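You operate a simulated robot arm through the tools that you are given. There is no shell and no other tool.

Carry out the task below with a simulated two-armed robot. There is one attempt and no reset: what you move stays moved.

TASK
Wipe the blue stylus in the set-up block clean, screw it out and stand it in the stylus tray.
Fine: wipe it first, with the lens cloth, and put the cloth back. Set down upright: what you pick out. What is to be rubbed or washed off counts as gone when no trace of it is left.

It is judged by the outcome, as a careful person would: the job done as asked, and still so three seconds after it is handed in. It fails if anything else is knocked over, pushed out of place, dropped, spilled or broken. Flat cloth is picked up by pressing the open fingertips on it (5 to 10 N) and closing them slowly along it; thin cloth reads only 2 to 8 mm in the jaws.

THE ROBOT
Two 7-joint arms with two-finger parallel grippers on one trunk that stands fixed in place. Base frame: the origin is at the foot of the trunk, x ahead of it, y to its left, z up; the work surface is at about z = 0.85. Readings come in m, degrees, newtons and seconds.
The left shoulder is at [0.03, 0.119, 1.11], the right one opposite. With the tool pointing down near the work surface each hand reaches from about 0.22 to 0.66 m from the base axis, measured 20 degrees to its own side. Payload 3.43 kg a hand.
Tool frame (each hand has its own): the origin (TCP) lies between the finger pads and is the grasp point; the fingertips stand 0.03 m ahead of it; z points along the fingers, y is the line along which they close. The gripper opens to 0.094 m. The fingers are 0.028 m wide and 0.01 m thick; the gripper's body (0.05 by 0.096 m) begins 0.055 m behind the TCP.
Orientation is that of the tool frame in the base frame, as a unit quaternion [x, y, z, w]. With the fingers straight down and closing along the base's y, the tool's x points along the base's -x, its y along +y and its z along -z.

THE INTERFACE
- The arms move only by the tool nudge_tool. It takes "left_steps", "right_steps" or both (then of equal length, played together; a hand with none holds still); each is a list of rows, each a list of 7 numbers: the shift along the tool's x, y, z in m, then the turn, a rotation vector about the tool's x, y, z in degrees, then the finger opening in m, from 0 to 0.094. In form: [[dx, dy, dz, rx, ry, rz, gripper], ...]. A call has 1 to 20 rows; each row shifts and turns the commanded pose from where the row before left it, along the tool's axes as they then stand. Rows are played at 5 a second. More than 0.05 m and 8.6 degrees between two rows, or a gripper value outside its range, and nothing of the call is played. A pose out of reach is approached as far as the arm can. The call stops where the force on the tool passes 40 N (or 10 N more than at its start, if that is more) or the arm is blocked; 0.2 s more then pass. The fingers move at their own pace (about 0.072 m/s each) and stop on an object; they squeeze with about 27 N. The grip force told is the motor's: it shows also when the fingers shut on nothing. Time passes only in rows, and 0.2 s behind the last, so rows that do not move let the fingers close. The reply holds the time, the measured pose of the TCP, the force on the tool along the base axes, the opening and the grip force, in the units named above and with some noise, with the torque about the TCP (base axes, N m) and any sound that the robot's microphone picked up.
- Cameras (640 x 400 px; columns grow to the right, rows downward): "scene" is now at [0.0433, 0.0164, 1.8092]; the picture's right is [0.21, -0.98, 0.00], its down [-0.78, -0.17, -0.60] and it looks along [0.59, 0.13, -0.80] (base axes); focal length 349 px, centre (320, 200). "left" rides on the left gripper at [0.076, -0.014, -0.103] in its tool frame; the picture's right is [0.18, 0.98, 0.00], its down [-0.75, 0.14, -0.64] and it looks along [-0.63, 0.12, 0.77] (tool axes); focal length 243 px, centre (320, 200). "right" rides on the right gripper at [0.076, 0.014, -0.103] in its tool frame; the picture's right is [-0.18, 0.98, 0.00], its down [-0.75, -0.14, -0.64] and it looks along [-0.63, -0.12, 0.77] (tool axes); focal length 243 px, centre (320, 200). There is no depth. A picture from a camera that has moved, and an enlarged one, comes with that camera's place and axes in the base frame and with its lens.
- capture(camera): a new picture of that camera. The clock stands still meanwhile.
- raise_lower(by): moves the trunk up (or, below 0, down) by that many m; the arms and the scene camera ride with it, the base frame stays. It gives what a move gives, with no picture.
- turn_head(pan, tilt): turns the head with the scene camera to pan (to the left, within 143 degrees either way) and tilt (down, from -29 to 69), counted from straight ahead of the robot. It gives what a move gives.
- zoom(camera, box): a new picture of the part [left, top, right, bottom] of that camera's present view, enlarged. The clock stands still meanwhile.
- job_done(): hands the job in; it is judged then, once.

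Places have to be worked out from the pictures, the camera data and where the tool is seen. Open the grippers and draw the arms clear of the work before you hand the job in, unless the task says otherwise.

The tools are called after "Call:" as name(argument=value, ...) on one line, values as JSON. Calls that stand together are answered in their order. nudge_tool: Moves the arms, as the interface text tells. Its arguments: {"type":"object","properties":{"left_steps":{"type":"array","items":{"type":"array","items":{"type":"number"}}},"right_steps":{"type":"array","items":{"type":"array","items":{"type":"number"}}}},"required":[]} The other tools are called the same way: raise_lower (by) moves the trunk up or down; turn_head (pan, tilt) turns the head that bears the scene camera; capture (camera) takes a picture; zoom (camera, box) takes an enlarged picture of a part of a camera's view; job_done () hands the job in.

At the start:

```text
t: 0.0
left_ee_pos: [0.421, 0.4214, 1.2333]
left_tool_rot: [0.0, 1.0, 0.0, 0.0]
left_ft_force: [0.6, -0.5, 0.0]
left_ft_torque: [0.02, 0.04, -0.04]
left_width: 0.094
left_grasp_force: 0.1
right_ee_pos: [0.4286, 0.0226, 1.184]
right_tool_rot: [-0.001, 1.0, 0.0, 0.0]
right_ft_force: [-0.9, -0.6, 0.4]
right_ft_torque: [-0.03, 0.01, 0.04]
right_width: 0.0937
right_grasp_force: 0.0
trunk travel left (down, up): [-0.375, 0.035]
head pan, tilt (commanded): [12.1, 52.9]
```

scene: 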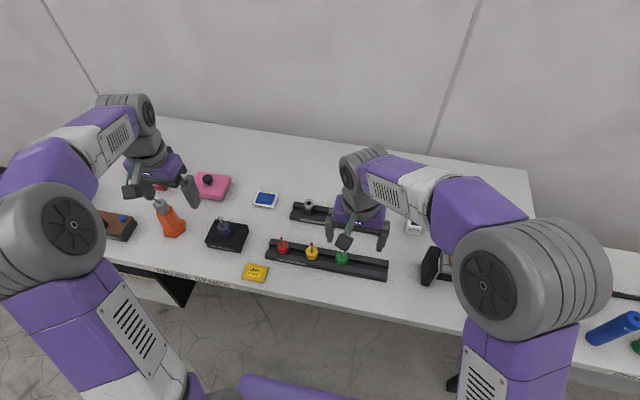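
right: 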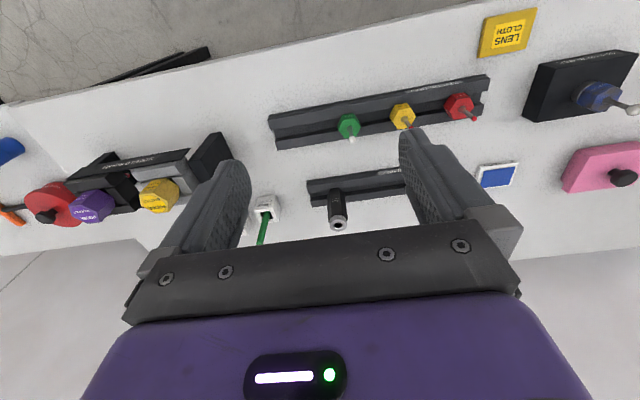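
left: 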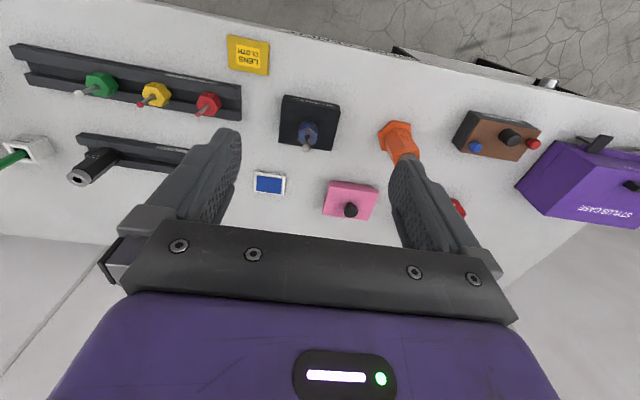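

I start by looking closer at the scene around the set-up block, the cloth and the tray.

Call:
zoom(camera="scene", box=[180, 180, 300, 290])

Call:
zoom(camera="scene", box=[260, 190, 420, 290])

Call:
zoom(camera="left", box=[200, 20, 400, 160])

Call:
zoom(camera="right", box=[440, 0, 640, 140])

```text
3.64 times, centred on (240, 235) of scene
camera zoom: at [0.0433, 0.0164, 1.8092], right [0.21, -0.98, 0.0], down [-0.78, -0.17, -0.6], along [0.59, 0.13, -0.8], focal length 1270 px, centre (611, 73)
```

zoom: 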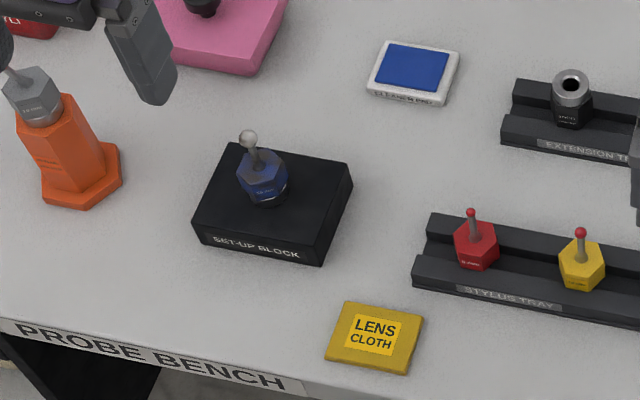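

```text
4.00 times, centred on (340, 240) of scene
camera zoom: at [0.0433, 0.0164, 1.8092], right [0.21, -0.98, 0.0], down [-0.78, -0.17, -0.6], along [0.59, 0.13, -0.8], focal length 1396 px, centre (240, 40)
```

zoom: 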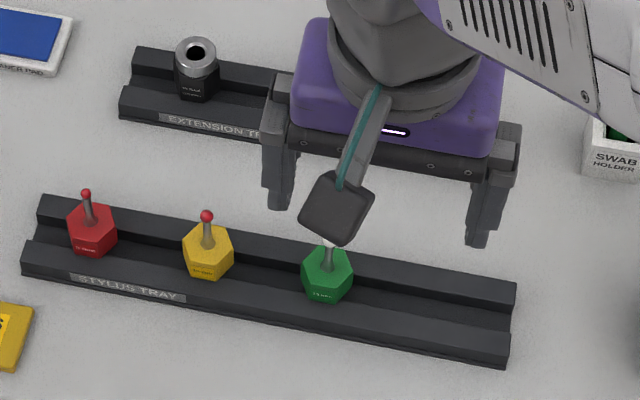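

```text
2.86 times, centred on (300, 90) of left
camera zoom: at [0.3439, 0.407, 1.3371], right [-0.18, 0.98, 0.0], down [0.75, 0.14, 0.64], along [0.63, 0.12, -0.77], focal length 693 px, centre (377, 514)
```

zoom: 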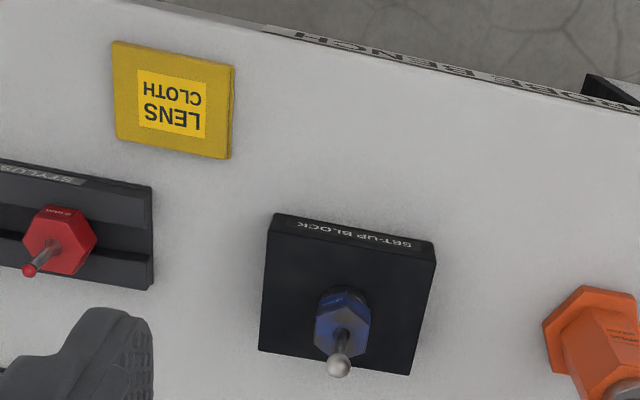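

```text
2.86 times, centred on (540, 70) of right
camera zoom: at [0.3528, 0.0364, 1.2867], right [0.18, 0.98, 0.0], down [0.75, -0.14, 0.64], along [0.63, -0.12, -0.77], focal length 693 px, centre (-309, 571)
```

zoom: 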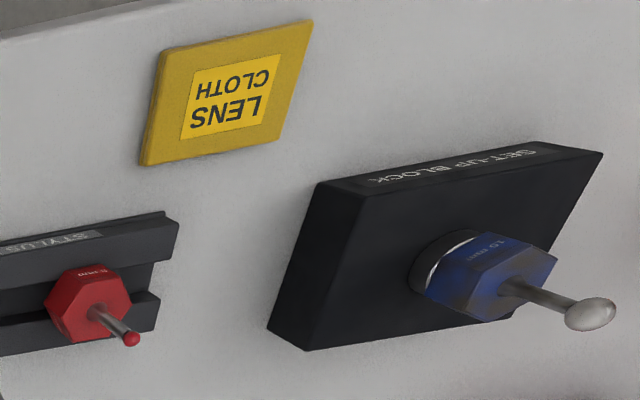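

I zoom closer on the blue stylus, the tray and its groove to learn their shapes.

Call:
zoom(camera="scene", box=[225, 210, 255, 245])

Call:
zoom(camera="left", box=[280, 90, 345, 155])

Call:
zoom(camera="scene", box=[262, 230, 330, 275])

Call:
zoom(camera="scene", box=[325, 240, 393, 285])

Call:
zoom(camera="right", box=[260, 70, 500, 160])

```text
11.43 times, centred on (240, 228) of scene
camera zoom: at [0.0433, 0.0164, 1.8092], right [0.21, -0.98, 0.0], down [-0.78, -0.17, -0.6], along [0.59, 0.13, -0.8], focal length 3990 px, centre (1234, -114)
```

zoom: 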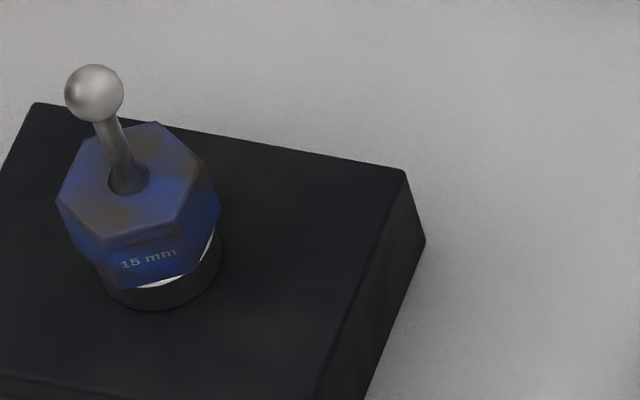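

```text
6.15 times, centred on (312, 122) of left
camera zoom: at [0.3439, 0.407, 1.3371], right [-0.18, 0.98, 0.0], down [0.75, 0.14, 0.64], along [0.63, 0.12, -0.77], focal length 1493 px, centre (366, 677)
```

zoom: 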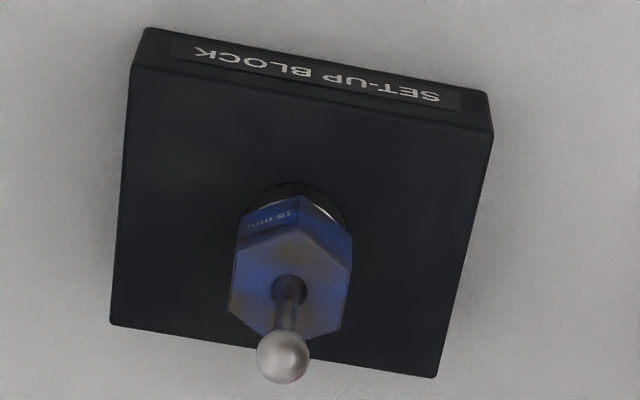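

```text
8.89 times, centred on (296, 252) of scene
camera zoom: at [0.0433, 0.0164, 1.8092], right [0.21, -0.98, 0.0], down [-0.78, -0.17, -0.6], along [0.59, 0.13, -0.8], focal length 3103 px, centre (533, -267)
```

zoom: 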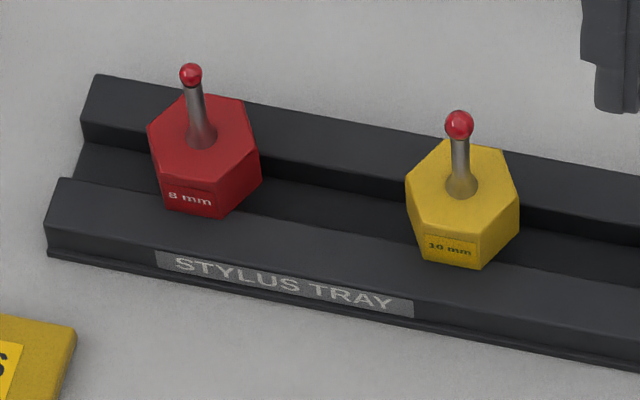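

```text
8.89 times, centred on (359, 262) of scene
camera zoom: at [0.0433, 0.0164, 1.8092], right [0.21, -0.98, 0.0], down [-0.78, -0.17, -0.6], along [0.59, 0.13, -0.8], focal length 3103 px, centre (-27, -356)
```

zoom: 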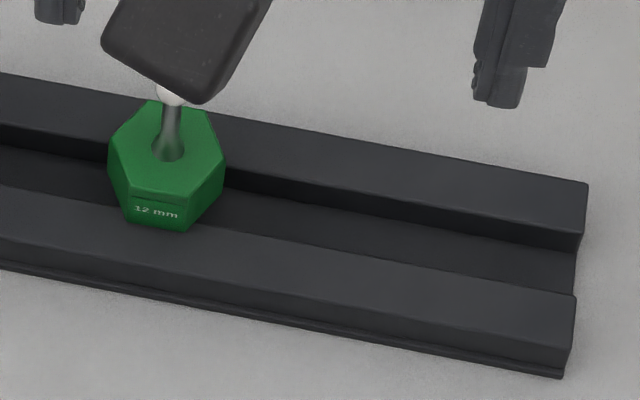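

```text
2.67 times, centred on (380, 115) of right
camera zoom: at [0.3528, 0.0364, 1.2867], right [0.18, 0.98, 0.0], down [0.75, -0.14, 0.64], along [0.63, -0.12, -0.77], focal length 647 px, centre (160, 427)
```

zoom: 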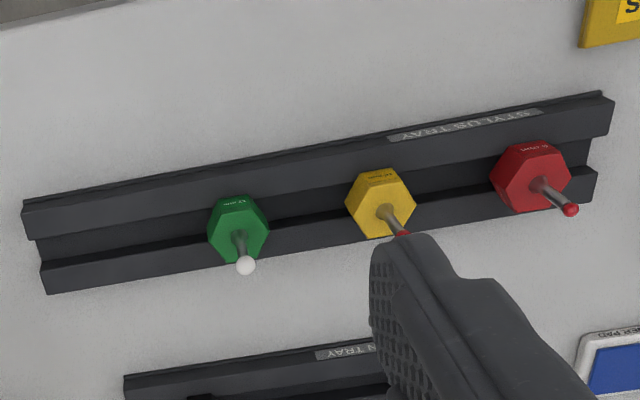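

The cloth lies flat around (0.444, 0.302), about 52 x 66 mm, axis-aligned; the blue stylus is at about (0.54, 0.424) with a dirty hex head. I bring the left hand over the cloth and take the right hand out of the way to its own side.

Call:
nudge_tool(left_steps=[[-0.003, -0.015, 0.03, 0, 0, 0, 0.094], [-0.003, -0.015, 0.03, 0, 0, 0, 0.094], [-0.003, -0.015, 0.03, 0, 0, 0, 0.094], [-0.003, -0.015, 0.03, 0, 0, 0, 0.094], [-0.003, -0.015, 0.03, 0, 0, 0, 0.094], [-0.003, -0.015, 0.03, 0, 0, 0, 0.094], [-0.003, -0.015, 0.03, 0, 0, 0, 0.094], [-0.002, -0.014, 0.03, 0, 0, 0, 0.094], [0, 0, 0, 0, 0, 0, 0.094]], right_steps=[[0, -0.03, 0, 0, 0, 0, 0.094], [0, -0.03, 0, 0, 0, 0, 0.094], [0, -0.03, 0, 0, 0, 0, 0.094], [0, -0.03, 0, 0, 0, 0, 0.094], [0, -0.03, 0, 0, 0, 0, 0.094], [0, -0.03, 0, 0, 0, 0, 0.094], [0, -0.03, 0, 0, 0, 0, 0.094], [0, -0.03, 0, 0, 0, 0, 0.094], [0, 0, 0, 0, 0, 0, 0.094]])

Call:
capture(camera="scene")

Call:
capture(camera="left")

```text
t: 2.0
left_ee_pos: [0.4467, 0.3027, 0.9941]
left_tool_rot: [0.0, 1.0, 0.0, 0.0]
left_ft_force: [0.3, 0.5, 0.3]
left_ft_torque: [-0.02, -0.04, 0.0]
left_width: 0.0938
left_grasp_force: 0.1
right_ee_pos: [0.4283, -0.2179, 1.1843]
right_tool_rot: [0.0, 1.0, -0.001, 0.0]
right_ft_force: [-0.6, 0.5, 0.0]
right_ft_torque: [0.02, -0.01, -0.01]
right_width: 0.094
right_grasp_force: 0.1
trunk travel left (down, up): [-0.375, 0.035]
head pan, tilt (commanded): [12.1, 52.9]
```

```text
taken
camera scene: at [0.0426, 0.0173, 1.8093], right [0.21, -0.98, 0.0], down [-0.78, -0.17, -0.6], along [0.59, 0.13, -0.8], focal length 349 px, centre (320, 200)
```

scene: 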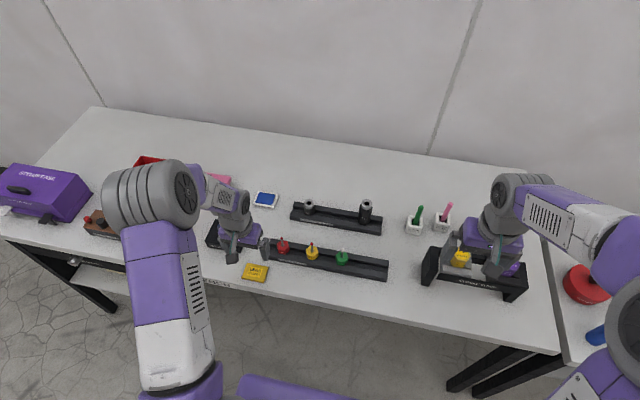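

```text
taken
camera left: at [0.3695, 0.2893, 1.0965], right [-0.18, 0.98, 0.0], down [0.75, 0.14, 0.64], along [0.63, 0.12, -0.77], focal length 243 px, centre (320, 200)
```

left: 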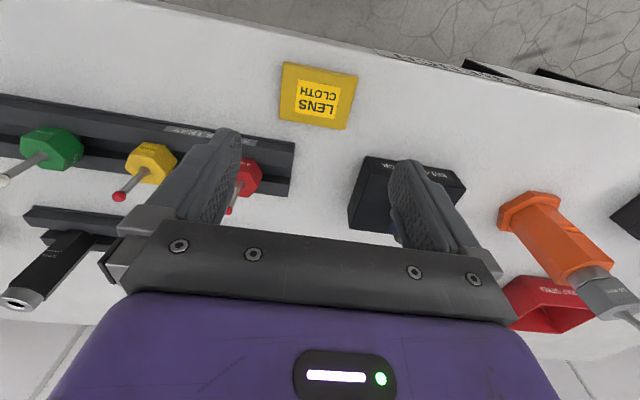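

The cloth's centre works out at (0.441, 0.301) from this view too. I zoom in on it to judge its thickness and edges, and on the stylus side.

Call:
zoom(camera="left", box=[260, 45, 380, 145])

Call:
zoom(camera="scene", box=[200, 200, 300, 290])

```text
4.00 times, centred on (320, 95) of left
camera zoom: at [0.3695, 0.2893, 1.0965], right [-0.18, 0.98, 0.0], down [0.75, 0.14, 0.64], along [0.63, 0.12, -0.77], focal length 970 px, centre (320, 620)
```

zoom: 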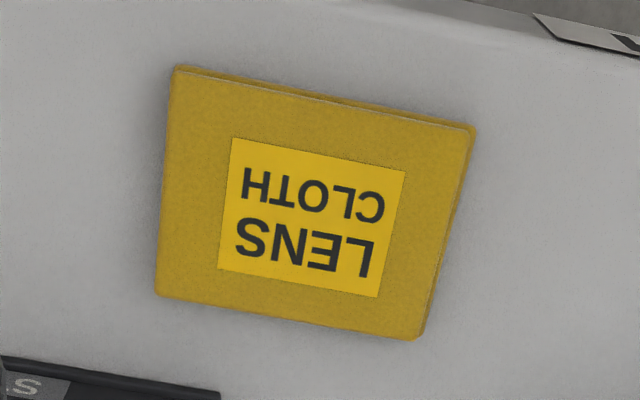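

```text
4.44 times, centred on (250, 245) of scene
camera zoom: at [0.0426, 0.0173, 1.8093], right [0.21, -0.98, 0.0], down [-0.78, -0.17, -0.6], along [0.59, 0.13, -0.8], focal length 1552 px, centre (631, 0)
```

zoom: 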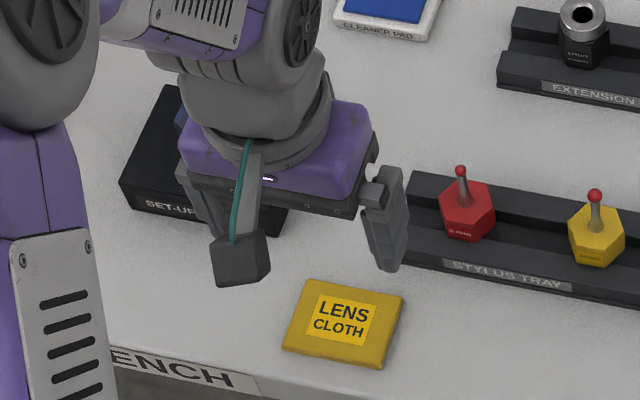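

The cloth is centred at (0.444, 0.301), spanning x 0.418–0.470, y 0.267–0.335. I set the opening to about 38 mm and go down to just above it.

Call:
nudge_tool(left_steps=[[0.0027, -0.002, 0.0, 0, 0, 0, 0.038], [0, 0, 0.03, 0, 0, 0, 0.038], [0, 0, 0.03, 0, 0, 0, 0.038], [0, 0, 0.03, 0, 0, 0, 0.038], [0, 0, 0, 0, 0, 0, 0.038]])

Call:
capture(camera="left")

Call:
zoom(camera="scene", box=[200, 200, 300, 290])

```text
t: 3.2
left_ee_pos: [0.4417, 0.2986, 0.9042]
left_tool_rot: [0.0, 1.0, 0.0, 0.0]
left_ft_force: [-0.5, -0.6, -0.1]
left_ft_torque: [-0.02, 0.01, 0.01]
left_width: 0.0381
left_grasp_force: 0.0
right_ee_pos: [0.4277, -0.2176, 1.1835]
right_tool_rot: [0.001, 1.0, 0.0, 0.0]
right_ft_force: [0.7, -0.2, -0.7]
right_ft_torque: [-0.02, 0.02, -0.01]
right_width: 0.0939
right_grasp_force: 0.1
trunk travel left (down, up): [-0.375, 0.035]
head pan, tilt (commanded): [12.1, 52.9]
```

```text
taken
camera left: at [0.3645, 0.2857, 1.0074], right [-0.18, 0.98, 0.0], down [0.75, 0.14, 0.64], along [0.63, 0.12, -0.77], focal length 243 px, centre (320, 200)
```

left: 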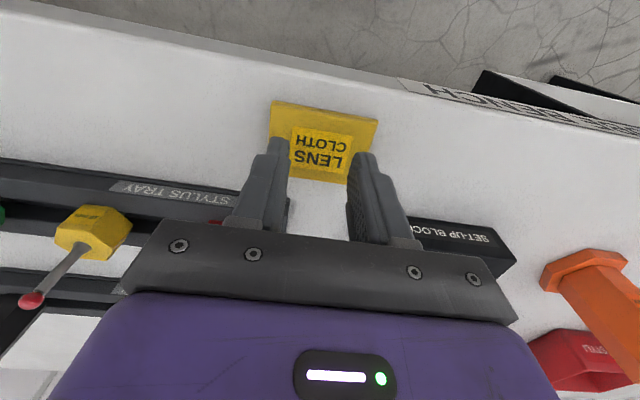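

```text
4.44 times, centred on (250, 245) of scene
camera zoom: at [0.0428, 0.0161, 1.8093], right [0.21, -0.98, 0.0], down [-0.78, -0.17, -0.6], along [0.59, 0.13, -0.8], focal length 1552 px, centre (631, 0)
```

zoom: 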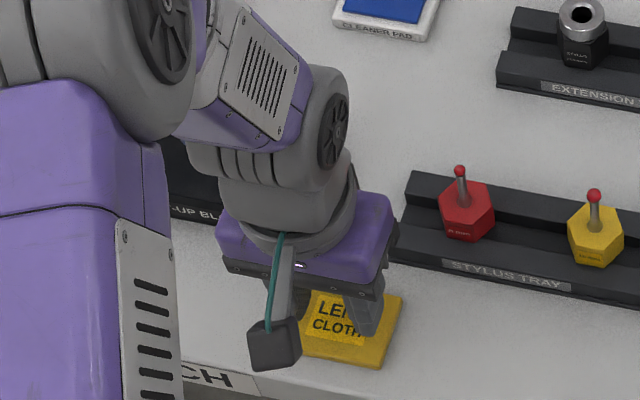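

The fingertips are poised over the cloth at about 0.874. I lower in small steps until the force shows contact.

Call:
nudge_tool(left_steps=[[0, 0.001, 0.006, 0, 0, 0, 0.038], [0, 0.001, 0.006, 0, 0, 0, 0.038], [0, 0, 0.002, 0, 0, 0, 0.038], [0, 0, 0.002, 0, 0, 0, 0.038]])

```text
t: 4.2
left_ee_pos: [0.4404, 0.3016, 0.8873]
left_tool_rot: [0.0, 1.0, 0.002, 0.001]
left_ft_force: [-0.8, 0.3, 8.7]
left_ft_torque: [-0.01, 0.03, 0.0]
left_width: 0.0378
left_grasp_force: 0.1
right_ee_pos: [0.427, -0.2183, 1.1832]
right_tool_rot: [0.0, 1.0, 0.0, 0.0]
right_ft_force: [-0.1, 0.0, -0.1]
right_ft_torque: [-0.02, 0.0, -0.01]
right_width: 0.094
right_grasp_force: 0.2
trunk travel left (down, up): [-0.375, 0.035]
head pan, tilt (commanded): [12.1, 52.9]
```

Contact with 8.7 N on the cloth, within the 5–10 N range. I close the fingers slowly along it.

Call:
nudge_tool(left_steps=[[0, 0, 0, 0, 0, 0, 0.036], [0, 0, 0, 0, 0, 0, 0.034], [0, 0, 0, 0, 0, 0, 0.032], [0, 0, 0, 0, 0, 0, 0.03], [0, 0, 0, 0, 0, 0, 0.028], [0, 0, 0, 0, 0, 0, 0.026]])

Call:
zoom(camera="left", box=[240, 80, 400, 200])

```text
t: 5.6
left_ee_pos: [0.4415, 0.3012, 0.8876]
left_tool_rot: [0.001, 1.0, -0.001, 0.001]
left_ft_force: [1.4, -0.7, 14.3]
left_ft_torque: [-0.03, 0.01, 0.01]
left_width: 0.0312
left_grasp_force: 4.3
right_ee_pos: [0.4276, -0.2183, 1.1835]
right_tool_rot: [0.0, 1.0, 0.0, 0.0]
right_ft_force: [0.4, 0.2, -0.1]
right_ft_torque: [-0.01, -0.03, -0.01]
right_width: 0.0939
right_grasp_force: 0.0
trunk travel left (down, up): [-0.375, 0.035]
head pan, tilt (commanded): [12.1, 52.9]
```

```text
3.33 times, centred on (320, 140) of left
camera zoom: at [0.3638, 0.287, 0.9913], right [-0.18, 0.98, 0.0], down [0.75, 0.14, 0.64], along [0.63, 0.12, -0.77], focal length 809 px, centre (320, 400)
```

zoom: 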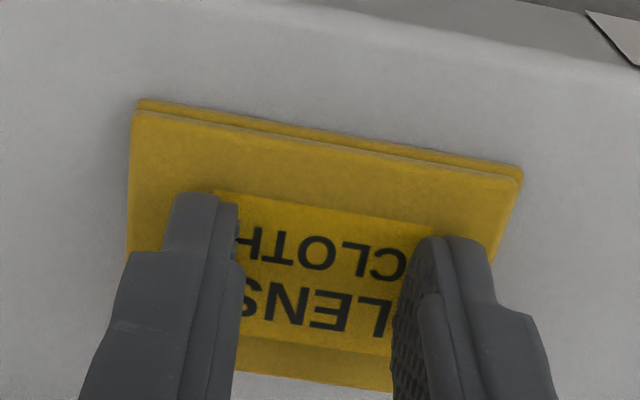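

The fingers lag at 31 mm with the push grown to 14 N, so I ease up slightly to get back under 10 N and go on closing slowly.

Call:
nudge_tool(left_steps=[[0, 0, -0.0007, 0, 0, 0, 0.026], [0, 0, 0, 0, 0, 0, 0.024]])

Call:
zoom(camera="left", box=[240, 80, 400, 200])

```text
t: 6.2
left_ee_pos: [0.4406, 0.3011, 0.8891]
left_tool_rot: [0.0, 1.0, -0.001, 0.0]
left_ft_force: [0.9, 0.4, 11.0]
left_ft_torque: [-0.05, -0.05, 0.01]
left_width: 0.0275
left_grasp_force: 2.9
right_ee_pos: [0.4278, -0.2189, 1.1843]
right_tool_rot: [0.001, 1.0, 0.0, 0.0]
right_ft_force: [-0.7, -0.8, -0.2]
right_ft_torque: [-0.08, 0.03, 0.01]
right_width: 0.0939
right_grasp_force: 0.0
trunk travel left (down, up): [-0.375, 0.035]
head pan, tilt (commanded): [12.1, 52.9]
```

```text
3.33 times, centred on (320, 140) of left
camera zoom: at [0.3635, 0.2872, 0.9916], right [-0.18, 0.98, 0.0], down [0.75, 0.14, 0.64], along [0.63, 0.12, -0.77], focal length 809 px, centre (320, 400)
```

zoom: 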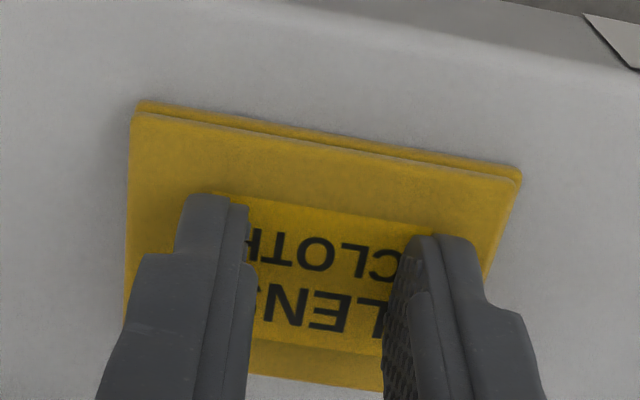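

The fingers now slide along the cloth; I continue to close slowly with the force eased a touch more.

Call:
nudge_tool(left_steps=[[0, 0, -0.0003, 0, 0, 0, 0.022], [0, 0, 0, 0, 0, 0, 0.02], [0, 0, 0, 0, 0, 0, 0.018], [0, 0, 0, 0, 0, 0, 0.016], [0, 0, 0, 0, 0, 0, 0.014]])

Call:
zoom(camera="left", box=[240, 80, 400, 200])

```text
t: 7.4
left_ee_pos: [0.4406, 0.3013, 0.8885]
left_tool_rot: [0.0, 1.0, 0.0, 0.0]
left_ft_force: [-1.8, 0.1, 1.3]
left_ft_torque: [0.0, 0.0, -0.02]
left_width: 0.0147
left_grasp_force: 0.2
right_ee_pos: [0.4291, -0.2165, 1.1841]
right_tool_rot: [0.001, 1.0, 0.0, 0.0]
right_ft_force: [-0.5, 0.8, -0.3]
right_ft_torque: [0.0, 0.0, 0.02]
right_width: 0.0938
right_grasp_force: 0.0
trunk travel left (down, up): [-0.375, 0.035]
head pan, tilt (commanded): [12.1, 52.9]
```

```text
3.33 times, centred on (320, 140) of left
camera zoom: at [0.3637, 0.2878, 0.9921], right [-0.18, 0.98, 0.0], down [0.75, 0.14, 0.64], along [0.63, 0.12, -0.77], focal length 809 px, centre (320, 400)
```

zoom: 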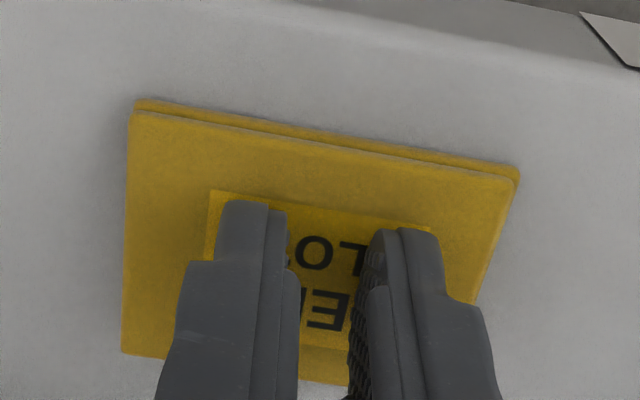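

The push dropped to 1 N, so I press again to about 8 N before closing on.

Call:
nudge_tool(left_steps=[[0, 0, 0.0005, 0, 0, 0, 0.014], [0, 0, 0.0005, 0, 0, 0, 0.014]])

```text
t: 8.0
left_ee_pos: [0.4423, 0.3001, 0.888]
left_tool_rot: [0.001, 1.0, 0.0, 0.0]
left_ft_force: [-2.6, 0.8, 7.5]
left_ft_torque: [0.02, 0.14, 0.0]
left_width: 0.0141
left_grasp_force: 0.1
right_ee_pos: [0.4279, -0.2188, 1.1852]
right_tool_rot: [-0.001, 1.0, 0.0, 0.0]
right_ft_force: [0.3, 0.4, 0.0]
right_ft_torque: [-0.04, 0.01, 0.0]
right_width: 0.094
right_grasp_force: 0.0
trunk travel left (down, up): [-0.375, 0.035]
head pan, tilt (commanded): [12.1, 52.9]
```

Now 7.5 N; I close the rest slowly at this pressure.

Call:
nudge_tool(left_steps=[[0, 0, 0, 0, 0, 0, 0.012], [0, 0, 0, 0, 0, 0, 0.01], [0, 0, 0, 0, 0, 0, 0.008], [0, 0, 0, 0, 0, 0, 0.006]])

Call:
zoom(camera="left", box=[240, 80, 400, 200])

```text
t: 9.0
left_ee_pos: [0.4414, 0.3015, 0.8879]
left_tool_rot: [0.0, 1.0, -0.001, 0.0]
left_ft_force: [0.6, -0.2, 9.6]
left_ft_torque: [0.03, 0.0, 0.0]
left_width: 0.0092
left_grasp_force: 2.7
right_ee_pos: [0.428, -0.2174, 1.184]
right_tool_rot: [0.0, 1.0, -0.001, -0.001]
right_ft_force: [-0.1, -0.2, -0.3]
right_ft_torque: [0.01, 0.03, -0.02]
right_width: 0.094
right_grasp_force: 0.0
trunk travel left (down, up): [-0.375, 0.035]
head pan, tilt (commanded): [12.1, 52.9]
```

```text
3.33 times, centred on (320, 140) of left
camera zoom: at [0.3645, 0.2876, 0.9914], right [-0.18, 0.98, 0.0], down [0.75, 0.14, 0.64], along [0.63, 0.12, -0.77], focal length 809 px, centre (320, 400)
```

zoom: 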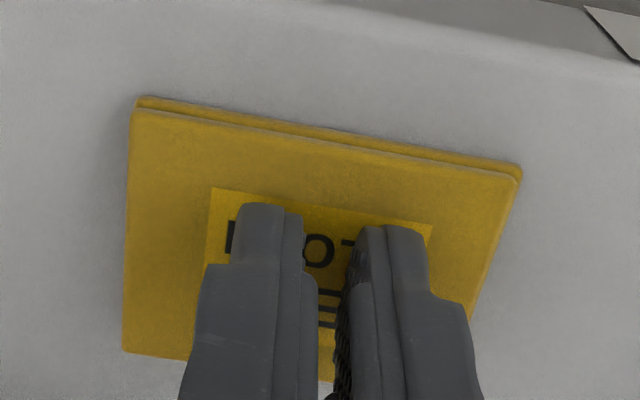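

The jaws read 9 mm at 9.6 N push. I keep closing down to zero slowly.

Call:
nudge_tool(left_steps=[[0, 0, 0, 0, 0, 0, 0.004], [0, 0, 0, 0, 0, 0, 0.002], [0, 0, 0, 0, 0, 0, 0.0], [0, 0, 0, 0, 0, 0, 0.0], [0, 0, 0, 0, 0, 0, 0.0]])

Call:
zoom(camera="left", box=[240, 80, 400, 200])

```text
t: 10.2
left_ee_pos: [0.4419, 0.3012, 0.8885]
left_tool_rot: [0.0, 1.0, 0.0, 0.0]
left_ft_force: [0.5, -1.1, 10.8]
left_ft_torque: [-0.01, -0.04, 0.0]
left_width: 0.0
left_grasp_force: 27.1
right_ee_pos: [0.4292, -0.2172, 1.1835]
right_tool_rot: [0.0, 1.0, 0.0, 0.0]
right_ft_force: [1.0, -1.5, 0.0]
right_ft_torque: [0.0, 0.02, -0.02]
right_width: 0.094
right_grasp_force: 0.0
trunk travel left (down, up): [-0.375, 0.035]
head pan, tilt (commanded): [12.1, 52.9]
```

```text
3.33 times, centred on (320, 140) of left
camera zoom: at [0.3641, 0.2875, 0.9914], right [-0.18, 0.98, 0.0], down [0.75, 0.14, 0.64], along [0.63, 0.12, -0.77], focal length 809 px, centre (320, 400)
```

zoom: 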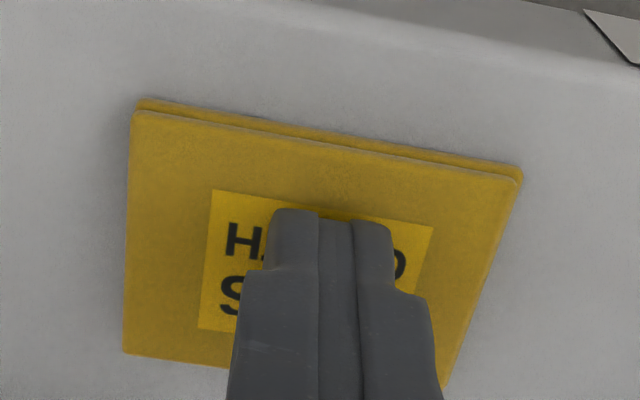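

The jaws shut to zero, so nothing was gathered; I lift a little to see how the cloth lies and whether it was affected.

Call:
nudge_tool(left_steps=[[0, 0, -0.01, 0, 0, 0, 0.0], [0, 0, -0.02, 0, 0, 0, 0.0], [0, 0, -0.02, 0, 0, 0, 0.0], [0, 0, 0, 0, 0, 0, 0.06]])

Call:
zoom(camera="left", box=[240, 60, 400, 180])

Call:
zoom(camera="scene", box=[220, 240, 290, 290])

```text
t: 11.2
left_ee_pos: [0.4409, 0.3013, 0.9385]
left_tool_rot: [-0.001, 1.0, 0.001, -0.001]
left_ft_force: [-0.5, 0.4, -0.4]
left_ft_torque: [0.02, 0.01, -0.02]
left_width: 0.053
left_grasp_force: 0.0
right_ee_pos: [0.4291, -0.2176, 1.1834]
right_tool_rot: [0.002, 1.0, 0.0, 0.001]
right_ft_force: [0.0, 0.4, -0.1]
right_ft_torque: [0.02, 0.01, 0.01]
right_width: 0.0941
right_grasp_force: 0.1
trunk travel left (down, up): [-0.375, 0.035]
head pan, tilt (commanded): [12.1, 52.9]
```

```text
3.33 times, centred on (320, 120) of left
camera zoom: at [0.3633, 0.2878, 1.0418], right [-0.18, 0.98, 0.0], down [0.75, 0.14, 0.64], along [0.63, 0.12, -0.77], focal length 809 px, centre (320, 467)
```

zoom: 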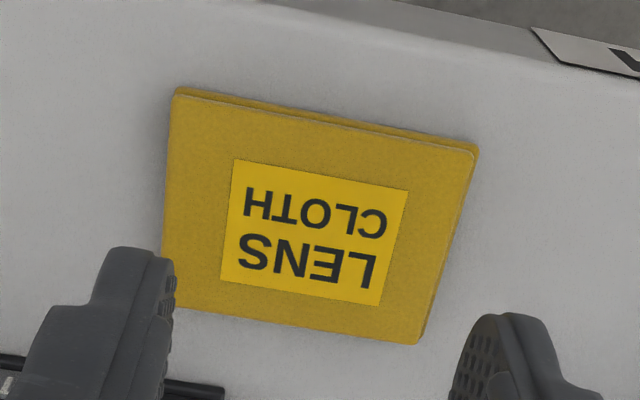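

```text
8.00 times, centred on (255, 265) of scene
camera zoom: at [0.0435, 0.0164, 1.8092], right [0.21, -0.98, 0.0], down [-0.78, -0.17, -0.6], along [0.59, 0.13, -0.8], focal length 2793 px, centre (840, -320)
```

zoom: 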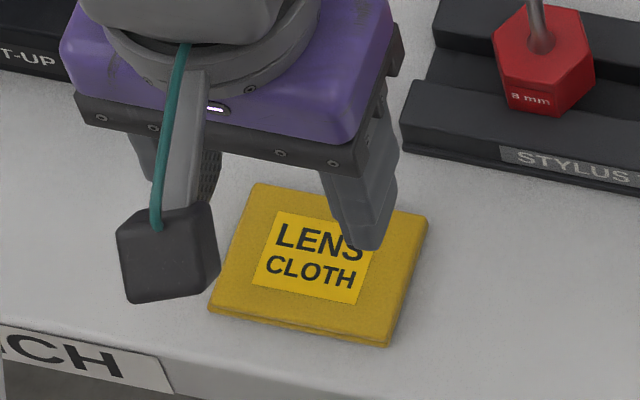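

The cloth is a stiff folded pad about 8 mm thick that didn't gather and hasn't moved, so it should be taken by its edges. Before that I raise the left hand and look at the dirty stylus from close up, to plan the wiping.

Call:
nudge_tool(left_steps=[[0, 0, -0.04, 0, 0, 0, 0.094], [0, 0, -0.04, 0, 0, 0, 0.094], [0, 0, -0.04, 0, 0, 0, 0.094], [-0.02, 0.031, 0, 0, 0, 0, 0.094], [-0.02, 0.031, 0, 0, 0, 0, 0.094], [-0.02, 0.031, 0, 0, 0, 0, 0.094], [-0.019, 0.03, 0, 0, 0, 0, 0.094], [0, 0, 0, 0, 0, 0, 0.094]])

Call:
capture(camera="left")

Call:
zoom(camera="left", box=[270, 120, 370, 220])

```text
t: 13.0
left_ee_pos: [0.5203, 0.4253, 1.0581]
left_tool_rot: [0.001, 1.0, 0.0, 0.001]
left_ft_force: [-0.7, 0.2, 0.2]
left_ft_torque: [0.0, -0.03, 0.01]
left_width: 0.094
left_grasp_force: 0.1
right_ee_pos: [0.4281, -0.2174, 1.1844]
right_tool_rot: [0.001, 1.0, 0.0, 0.0]
right_ft_force: [-0.4, 0.3, 0.3]
right_ft_torque: [0.04, 0.0, 0.02]
right_width: 0.0938
right_grasp_force: 0.1
trunk travel left (down, up): [-0.375, 0.035]
head pan, tilt (commanded): [12.1, 52.9]
```

```text
taken
camera left: at [0.4434, 0.4117, 1.1604], right [-0.18, 0.98, 0.0], down [0.75, 0.14, 0.64], along [0.63, 0.12, -0.77], focal length 243 px, centre (320, 200)
```

left: 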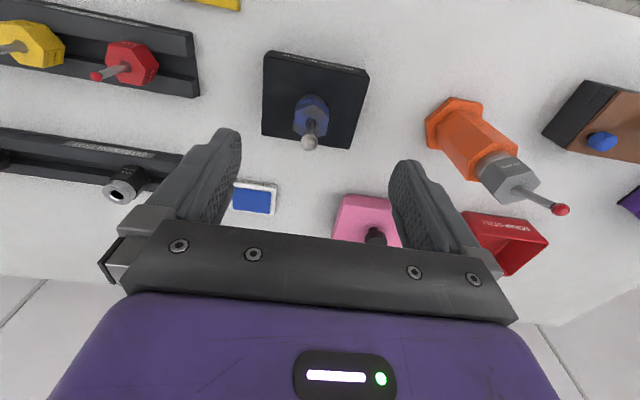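

```text
4.00 times, centred on (320, 170) of left
camera zoom: at [0.4434, 0.4117, 1.1604], right [-0.18, 0.98, 0.0], down [0.75, 0.14, 0.64], along [0.63, 0.12, -0.77], focal length 970 px, centre (320, 320)
```

zoom: 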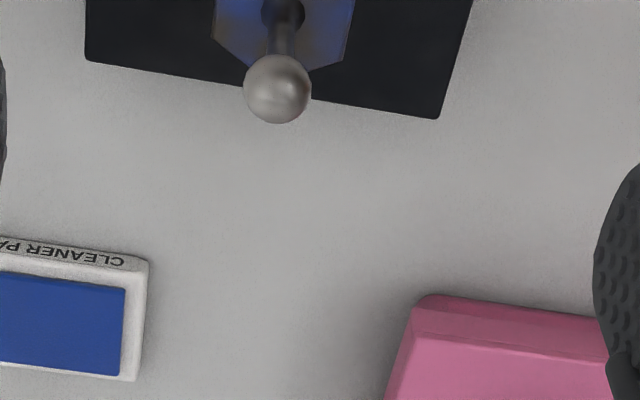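

Call:
zoom(camera="left", box=[275, 75, 350, 155])

Call:
zoom(camera="left", box=[250, 40, 380, 160])

```text
5.00 times, centred on (312, 115) of left
camera zoom: at [0.4434, 0.4117, 1.1604], right [-0.18, 0.98, 0.0], down [0.75, 0.14, 0.64], along [0.63, 0.12, -0.77], focal length 1213 px, centre (358, 625)
```

zoom: 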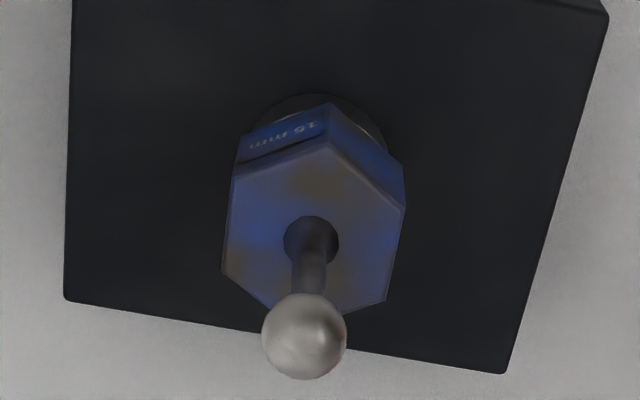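

```text
3.33 times, centred on (315, 100) of left
camera zoom: at [0.4434, 0.4117, 1.1604], right [-0.18, 0.98, 0.0], down [0.75, 0.14, 0.64], along [0.63, 0.12, -0.77], focal length 809 px, centre (337, 533)
```

zoom: 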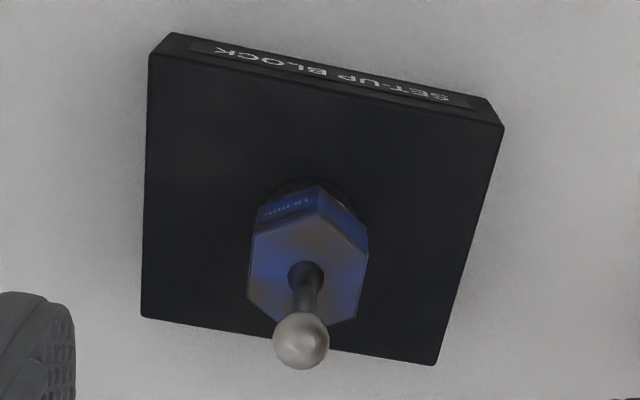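

From this near view the hex head has flats facing ±y (34.5 mm apart), centred at (0.5425, 0.421), top at z ≈ 0.918, ball tip around 0.96; brownish-grey film lies on its top and sides. I centre the hand over it and yaw to look from the -y side.

Call:
nudge_tool(left_steps=[[-0.022, -0.004, 0, 0, 0, 0, 0.094], [0, 0, 0, 0, 0, -8.5, 0.094], [0, 0, 0, 0, 0, -8.5, 0.094], [0, 0, 0, 0, 0, -8.5, 0.094], [0, 0, 0, 0, 0, -8.5, 0.094], [0, 0, 0, 0, 0, -8.5, 0.094], [0, 0, 0, 0, 0, -8.5, 0.094], [0, 0, 0, 0, 0, -8.5, 0.094], [0, 0, 0, 0, 0, -8.5, 0.094], [0, 0, 0, 0, 0, -8.5, 0.094], [0, 0, 0, 0, 0, -8.5, 0.094], [0, 0, 0, 0, 0, 0, 0.094]])

Call:
capture(camera="left")

Call:
capture(camera="scene")

```text
t: 15.6
left_ee_pos: [0.5417, 0.4203, 1.0578]
left_tool_rot: [-0.676, 0.736, 0.0, 0.0]
left_ft_force: [-0.4, 0.1, -0.1]
left_ft_torque: [0.03, -0.01, -0.03]
left_width: 0.094
left_grasp_force: 0.1
right_ee_pos: [0.4293, -0.2181, 1.1836]
right_tool_rot: [0.0, 1.0, 0.0, -0.001]
right_ft_force: [0.5, 0.0, 0.3]
right_ft_torque: [0.01, 0.03, -0.01]
right_width: 0.094
right_grasp_force: 0.1
trunk travel left (down, up): [-0.375, 0.035]
head pan, tilt (commanded): [12.1, 52.9]
```

```text
taken
camera left: at [0.549, 0.344, 1.1607], right [-1.0, -0.1, 0.0], down [-0.08, 0.76, 0.64], along [-0.06, 0.64, -0.77], focal length 243 px, centre (320, 200)
```

left: 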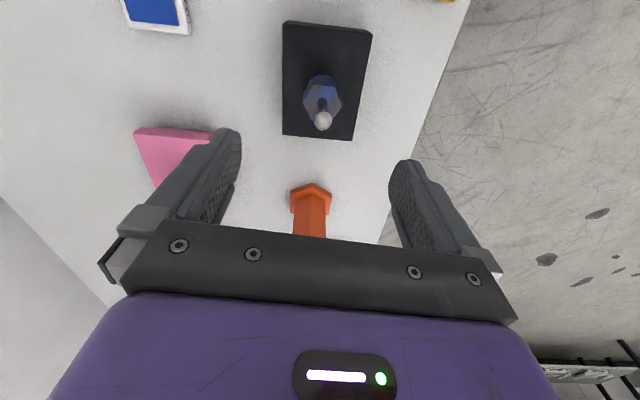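

```text
taken
camera scene: at [0.0433, 0.0165, 1.8092], right [0.21, -0.98, 0.0], down [-0.78, -0.17, -0.6], along [0.59, 0.13, -0.8], focal length 349 px, centre (320, 200)
```

scene: 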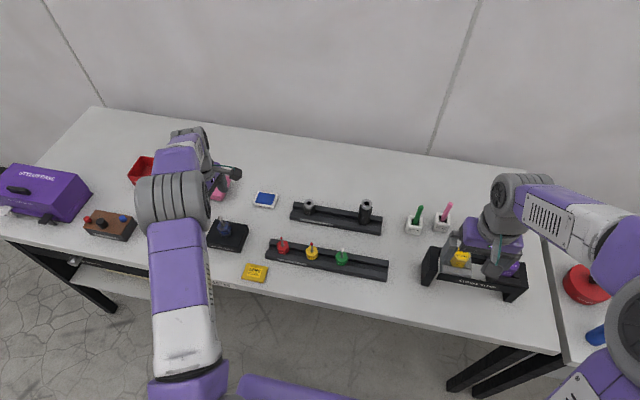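

The yaw of -85° was reached without trouble. I zoom in on the stylus from this side.

Call:
zoom(camera="left", box=[285, 60, 365, 140])

Call:
zoom(camera="scene", box=[200, 205, 260, 255])

```text
5.00 times, centred on (325, 100) of left
camera zoom: at [0.549, 0.344, 1.1607], right [-1.0, -0.1, 0.0], down [-0.08, 0.76, 0.64], along [-0.06, 0.64, -0.77], focal length 1213 px, centre (295, 700)
```

zoom: 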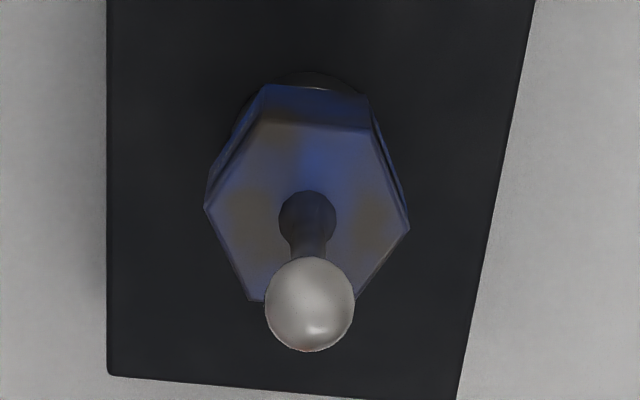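

```text
8.00 times, centred on (230, 230) of scene
camera zoom: at [0.0433, 0.0165, 1.8092], right [0.21, -0.98, 0.0], down [-0.78, -0.17, -0.6], along [0.59, 0.13, -0.8], focal length 2793 px, centre (1040, -40)
```

zoom: 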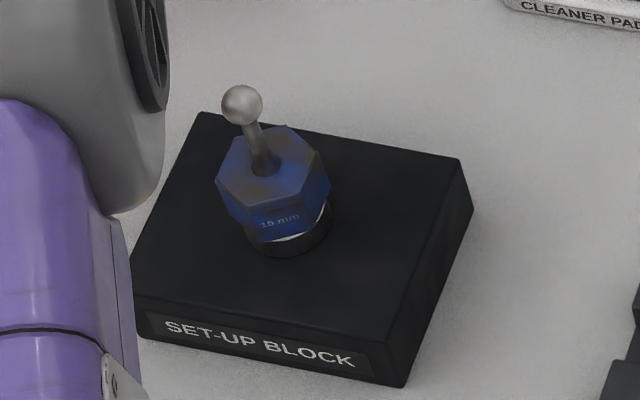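

Dirt patches show on the top and the upper sides. I turn the hand the other way to look from the +y side and learn the wrist's range.

Call:
nudge_tool(left_steps=[[0, 0, 0, 0, 0, 8.5, 0.094], [0, 0, 0, 0, 0, 8.5, 0.094], [0, 0, 0, 0, 0, 8.5, 0.094], [0, 0, 0, 0, 0, 8.5, 0.094], [0, 0, 0, 0, 0, 8.5, 0.094], [0, 0, 0, 0, 0, 8.5, 0.094], [0, 0, 0, 0, 0, 8.5, 0.094], [0, 0, 0, 0, 0, 8.5, 0.094], [0, 0, 0, 0, 0, 8.5, 0.094], [0, 0, 0, 0, 0, 8.5, 0.094], [0, 0, 0, 0, 0, 8.5, 0.094], [0, 0, 0, 0, 0, 8.5, 0.094], [0, 0, 0, 0, 0, 8.5, 0.094], [0, 0, 0, 0, 0, 8.5, 0.094], [0, 0, 0, 0, 0, 8.5, 0.094], [0, 0, 0, 0, 0, 8.5, 0.094], [0, 0, 0, 0, 0, 8.5, 0.094], [0, 0, 0, 0, 0, 8.5, 0.094], [0, 0, 0, 0, 0, 8.5, 0.094], [0, 0, 0, 0, 0, 8.5, 0.094]])

Call:
capture(camera="left")

Call:
zoom(camera="left", box=[285, 60, 365, 140])

```text
t: 19.8
left_ee_pos: [0.543, 0.4193, 1.0576]
left_tool_rot: [0.677, 0.736, 0.0, 0.0]
left_ft_force: [-0.1, 0.7, -0.3]
left_ft_torque: [-0.01, 0.03, -0.03]
left_width: 0.094
left_grasp_force: 0.0
right_ee_pos: [0.4289, -0.2182, 1.1846]
right_tool_rot: [0.0, 1.0, 0.0, -0.001]
right_ft_force: [0.1, -0.5, 0.6]
right_ft_torque: [0.0, 0.03, -0.01]
right_width: 0.0938
right_grasp_force: 0.2
trunk travel left (down, up): [-0.375, 0.035]
head pan, tilt (commanded): [12.1, 52.9]
```

```text
taken
camera left: at [0.5208, 0.4958, 1.1611], right [0.96, 0.27, 0.0], down [0.2, -0.74, 0.64], along [0.17, -0.62, -0.77], focal length 243 px, centre (320, 200)
```

left: 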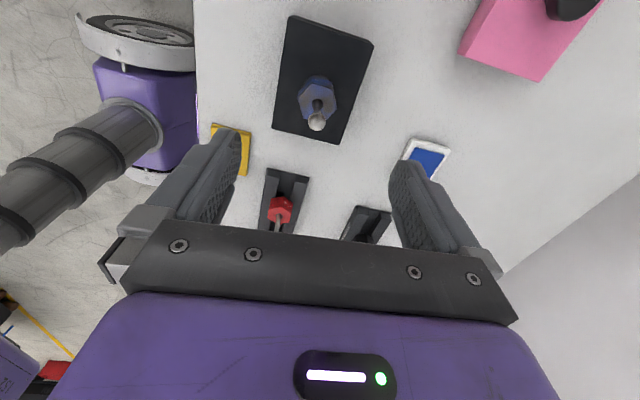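

```text
5.00 times, centred on (325, 100) of left
camera zoom: at [0.5208, 0.4958, 1.1611], right [0.96, 0.27, 0.0], down [0.2, -0.74, 0.64], along [0.17, -0.62, -0.77], focal length 1213 px, centre (295, 700)
```

zoom: 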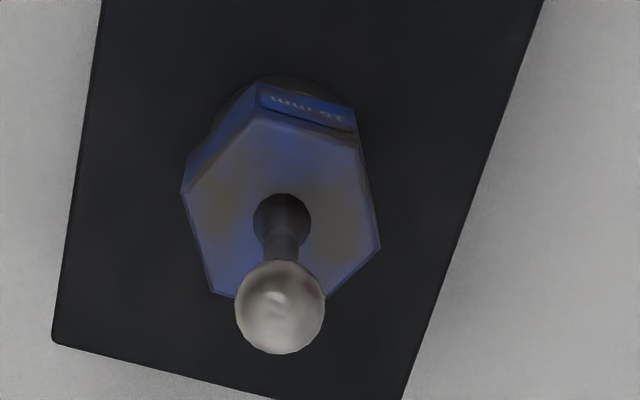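

The whole dirty film covers the hex top and sides; both yaw extremes are reachable. Now I turn back and go over the cloth with jaws fully open, to take it across its 66 mm width.

Call:
nudge_tool(left_steps=[[0, 0, 0, 0, 0, -8.5, 0.094], [0, 0, 0, 0, 0, -8.5, 0.094], [0, 0, 0, 0, 0, -8.5, 0.094], [0, 0, 0, 0, 0, -8.5, 0.094], [0, 0, 0, 0, 0, -8.5, 0.094], [0, 0, 0, 0, 0, -8.5, 0.094], [0, 0, 0, 0, 0, -8.5, 0.094], [0, 0, 0, 0, 0, -8.5, 0.094], [0, 0, 0, 0, 0, -8.5, 0.094], [0, 0, 0, 0, 0, -8.5, 0.094], [0.0246, -0.0302, 0, 0, 0, 0, 0.094], [0.0246, -0.0302, 0, 0, 0, 0, 0.094], [0.0246, -0.0302, 0, 0, 0, 0, 0.094], [0.0245, -0.0301, 0, 0, 0, 0, 0.094], [0, 0, 0.04, 0, 0, 0, 0.094], [0, 0, 0.04, 0, 0, 0, 0.094], [0, 0, 0.04, 0, 0, 0, 0.094], [0, 0, 0, 0, 0, 0, 0.094]])

Call:
capture(camera="left")

Call:
zoom(camera="scene", box=[200, 210, 300, 290])

```text
t: 23.6
left_ee_pos: [0.4434, 0.3014, 0.9382]
left_tool_rot: [0.001, 1.0, 0.0, 0.001]
left_ft_force: [-0.1, 0.5, -0.1]
left_ft_torque: [-0.02, -0.01, 0.02]
left_width: 0.0941
left_grasp_force: 0.0
right_ee_pos: [0.428, -0.2174, 1.1843]
right_tool_rot: [0.0, 1.0, 0.0, 0.0]
right_ft_force: [-0.1, 0.8, -0.5]
right_ft_torque: [0.03, 0.01, 0.02]
right_width: 0.0942
right_grasp_force: 0.1
trunk travel left (down, up): [-0.375, 0.035]
head pan, tilt (commanded): [12.1, 52.9]
```

```text
taken
camera left: at [0.3654, 0.2872, 1.042], right [-0.18, 0.98, 0.0], down [0.75, 0.14, 0.64], along [0.63, 0.12, -0.77], focal length 243 px, centre (320, 200)
```

left: 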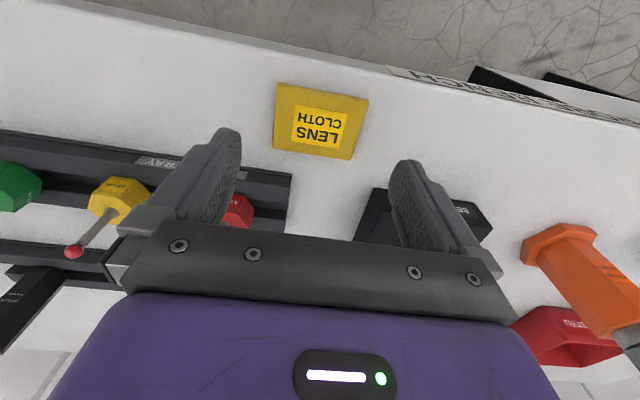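

```text
5.00 times, centred on (250, 250) of scene
camera zoom: at [0.0424, 0.016, 1.8093], right [0.21, -0.98, 0.0], down [-0.78, -0.17, -0.6], along [0.59, 0.13, -0.8], focal length 1746 px, centre (670, -50)
```

zoom: 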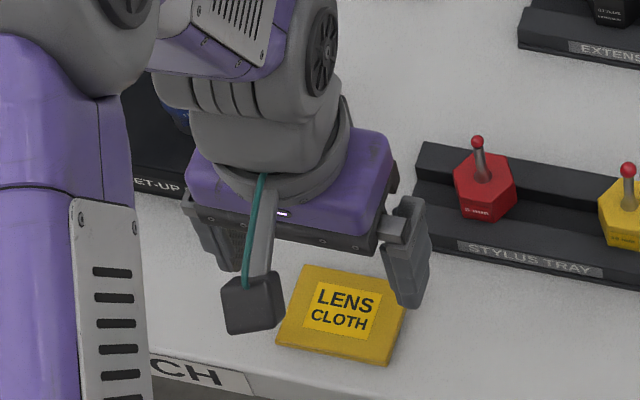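

The jaws straddle the cloth well, centre agreeing at about (0.443, 0.300). I lower until the fingertips are about 2 mm above the bench.

Call:
nudge_tool(left_steps=[[0, 0, 0.02, 0, 0, 0, 0.094], [0, 0, 0.02, 0, 0, 0, 0.094], [0, 0, 0.008, 0, 0, 0, 0.094], [0, 0, 0.003, 0, 0, 0, 0.094], [0, 0, 0.0025, 0, 0, 0, 0.094], [0, 0, 0, 0, 0, 0, 0.094]])

Call:
capture(camera="left")

```text
t: 25.0
left_ee_pos: [0.4443, 0.3007, 0.8839]
left_tool_rot: [0.001, 1.0, 0.0, 0.0]
left_ft_force: [0.5, 0.4, -0.5]
left_ft_torque: [0.03, 0.03, 0.0]
left_width: 0.0941
left_grasp_force: 0.0
right_ee_pos: [0.4292, -0.2179, 1.1839]
right_tool_rot: [0.0, 1.0, 0.0, 0.0]
right_ft_force: [-0.7, 0.2, 0.7]
right_ft_torque: [-0.01, 0.0, -0.01]
right_width: 0.094
right_grasp_force: 0.1
trunk travel left (down, up): [-0.375, 0.035]
head pan, tilt (commanded): [12.1, 52.9]
```

```text
taken
camera left: at [0.3665, 0.2866, 0.9873], right [-0.18, 0.98, 0.0], down [0.75, 0.14, 0.64], along [0.63, 0.12, -0.77], focal length 243 px, centre (320, 200)
```

left: 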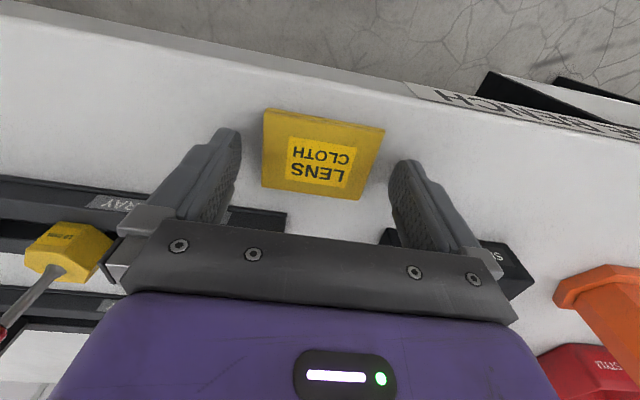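

The pad lies centred between the tips. I close the jaws gently on its edges.

Call:
nudge_tool(left_steps=[[0, 0, 0, 0, 0, 0, 0.084], [0, 0, 0, 0, 0, 0, 0.076], [0, 0, 0, 0, 0, 0, 0.071], [0, 0, 0, 0, 0, 0, 0.068], [0, 0, 0, 0, 0, 0, 0.066], [0, 0, 0, 0, 0, 0, 0.064], [0, 0, 0, 0, 0, 0, 0.06], [0, 0, 0, 0, 0, 0, 0.05], [0, 0, 0, 0, 0, 0, 0.04]])

Call:
capture(camera="left")

```text
t: 27.0
left_ee_pos: [0.4441, 0.3011, 0.8838]
left_tool_rot: [0.0, 1.0, 0.0, 0.001]
left_ft_force: [0.6, -0.4, 0.1]
left_ft_torque: [-0.01, 0.01, 0.02]
left_width: 0.0682
left_grasp_force: 26.5
right_ee_pos: [0.4285, -0.2172, 1.1834]
right_tool_rot: [0.001, 1.0, -0.001, -0.001]
right_ft_force: [-0.5, 1.0, 0.5]
right_ft_torque: [-0.03, -0.02, -0.02]
right_width: 0.0939
right_grasp_force: 0.0
trunk travel left (down, up): [-0.375, 0.035]
head pan, tilt (commanded): [12.1, 52.9]
```

```text
taken
camera left: at [0.3665, 0.2866, 0.9874], right [-0.18, 0.98, 0.0], down [0.75, 0.14, 0.64], along [0.63, 0.12, -0.77], focal length 243 px, centre (320, 200)
```

left: 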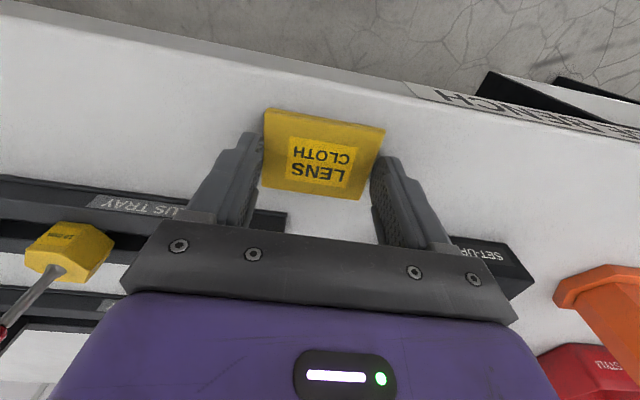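

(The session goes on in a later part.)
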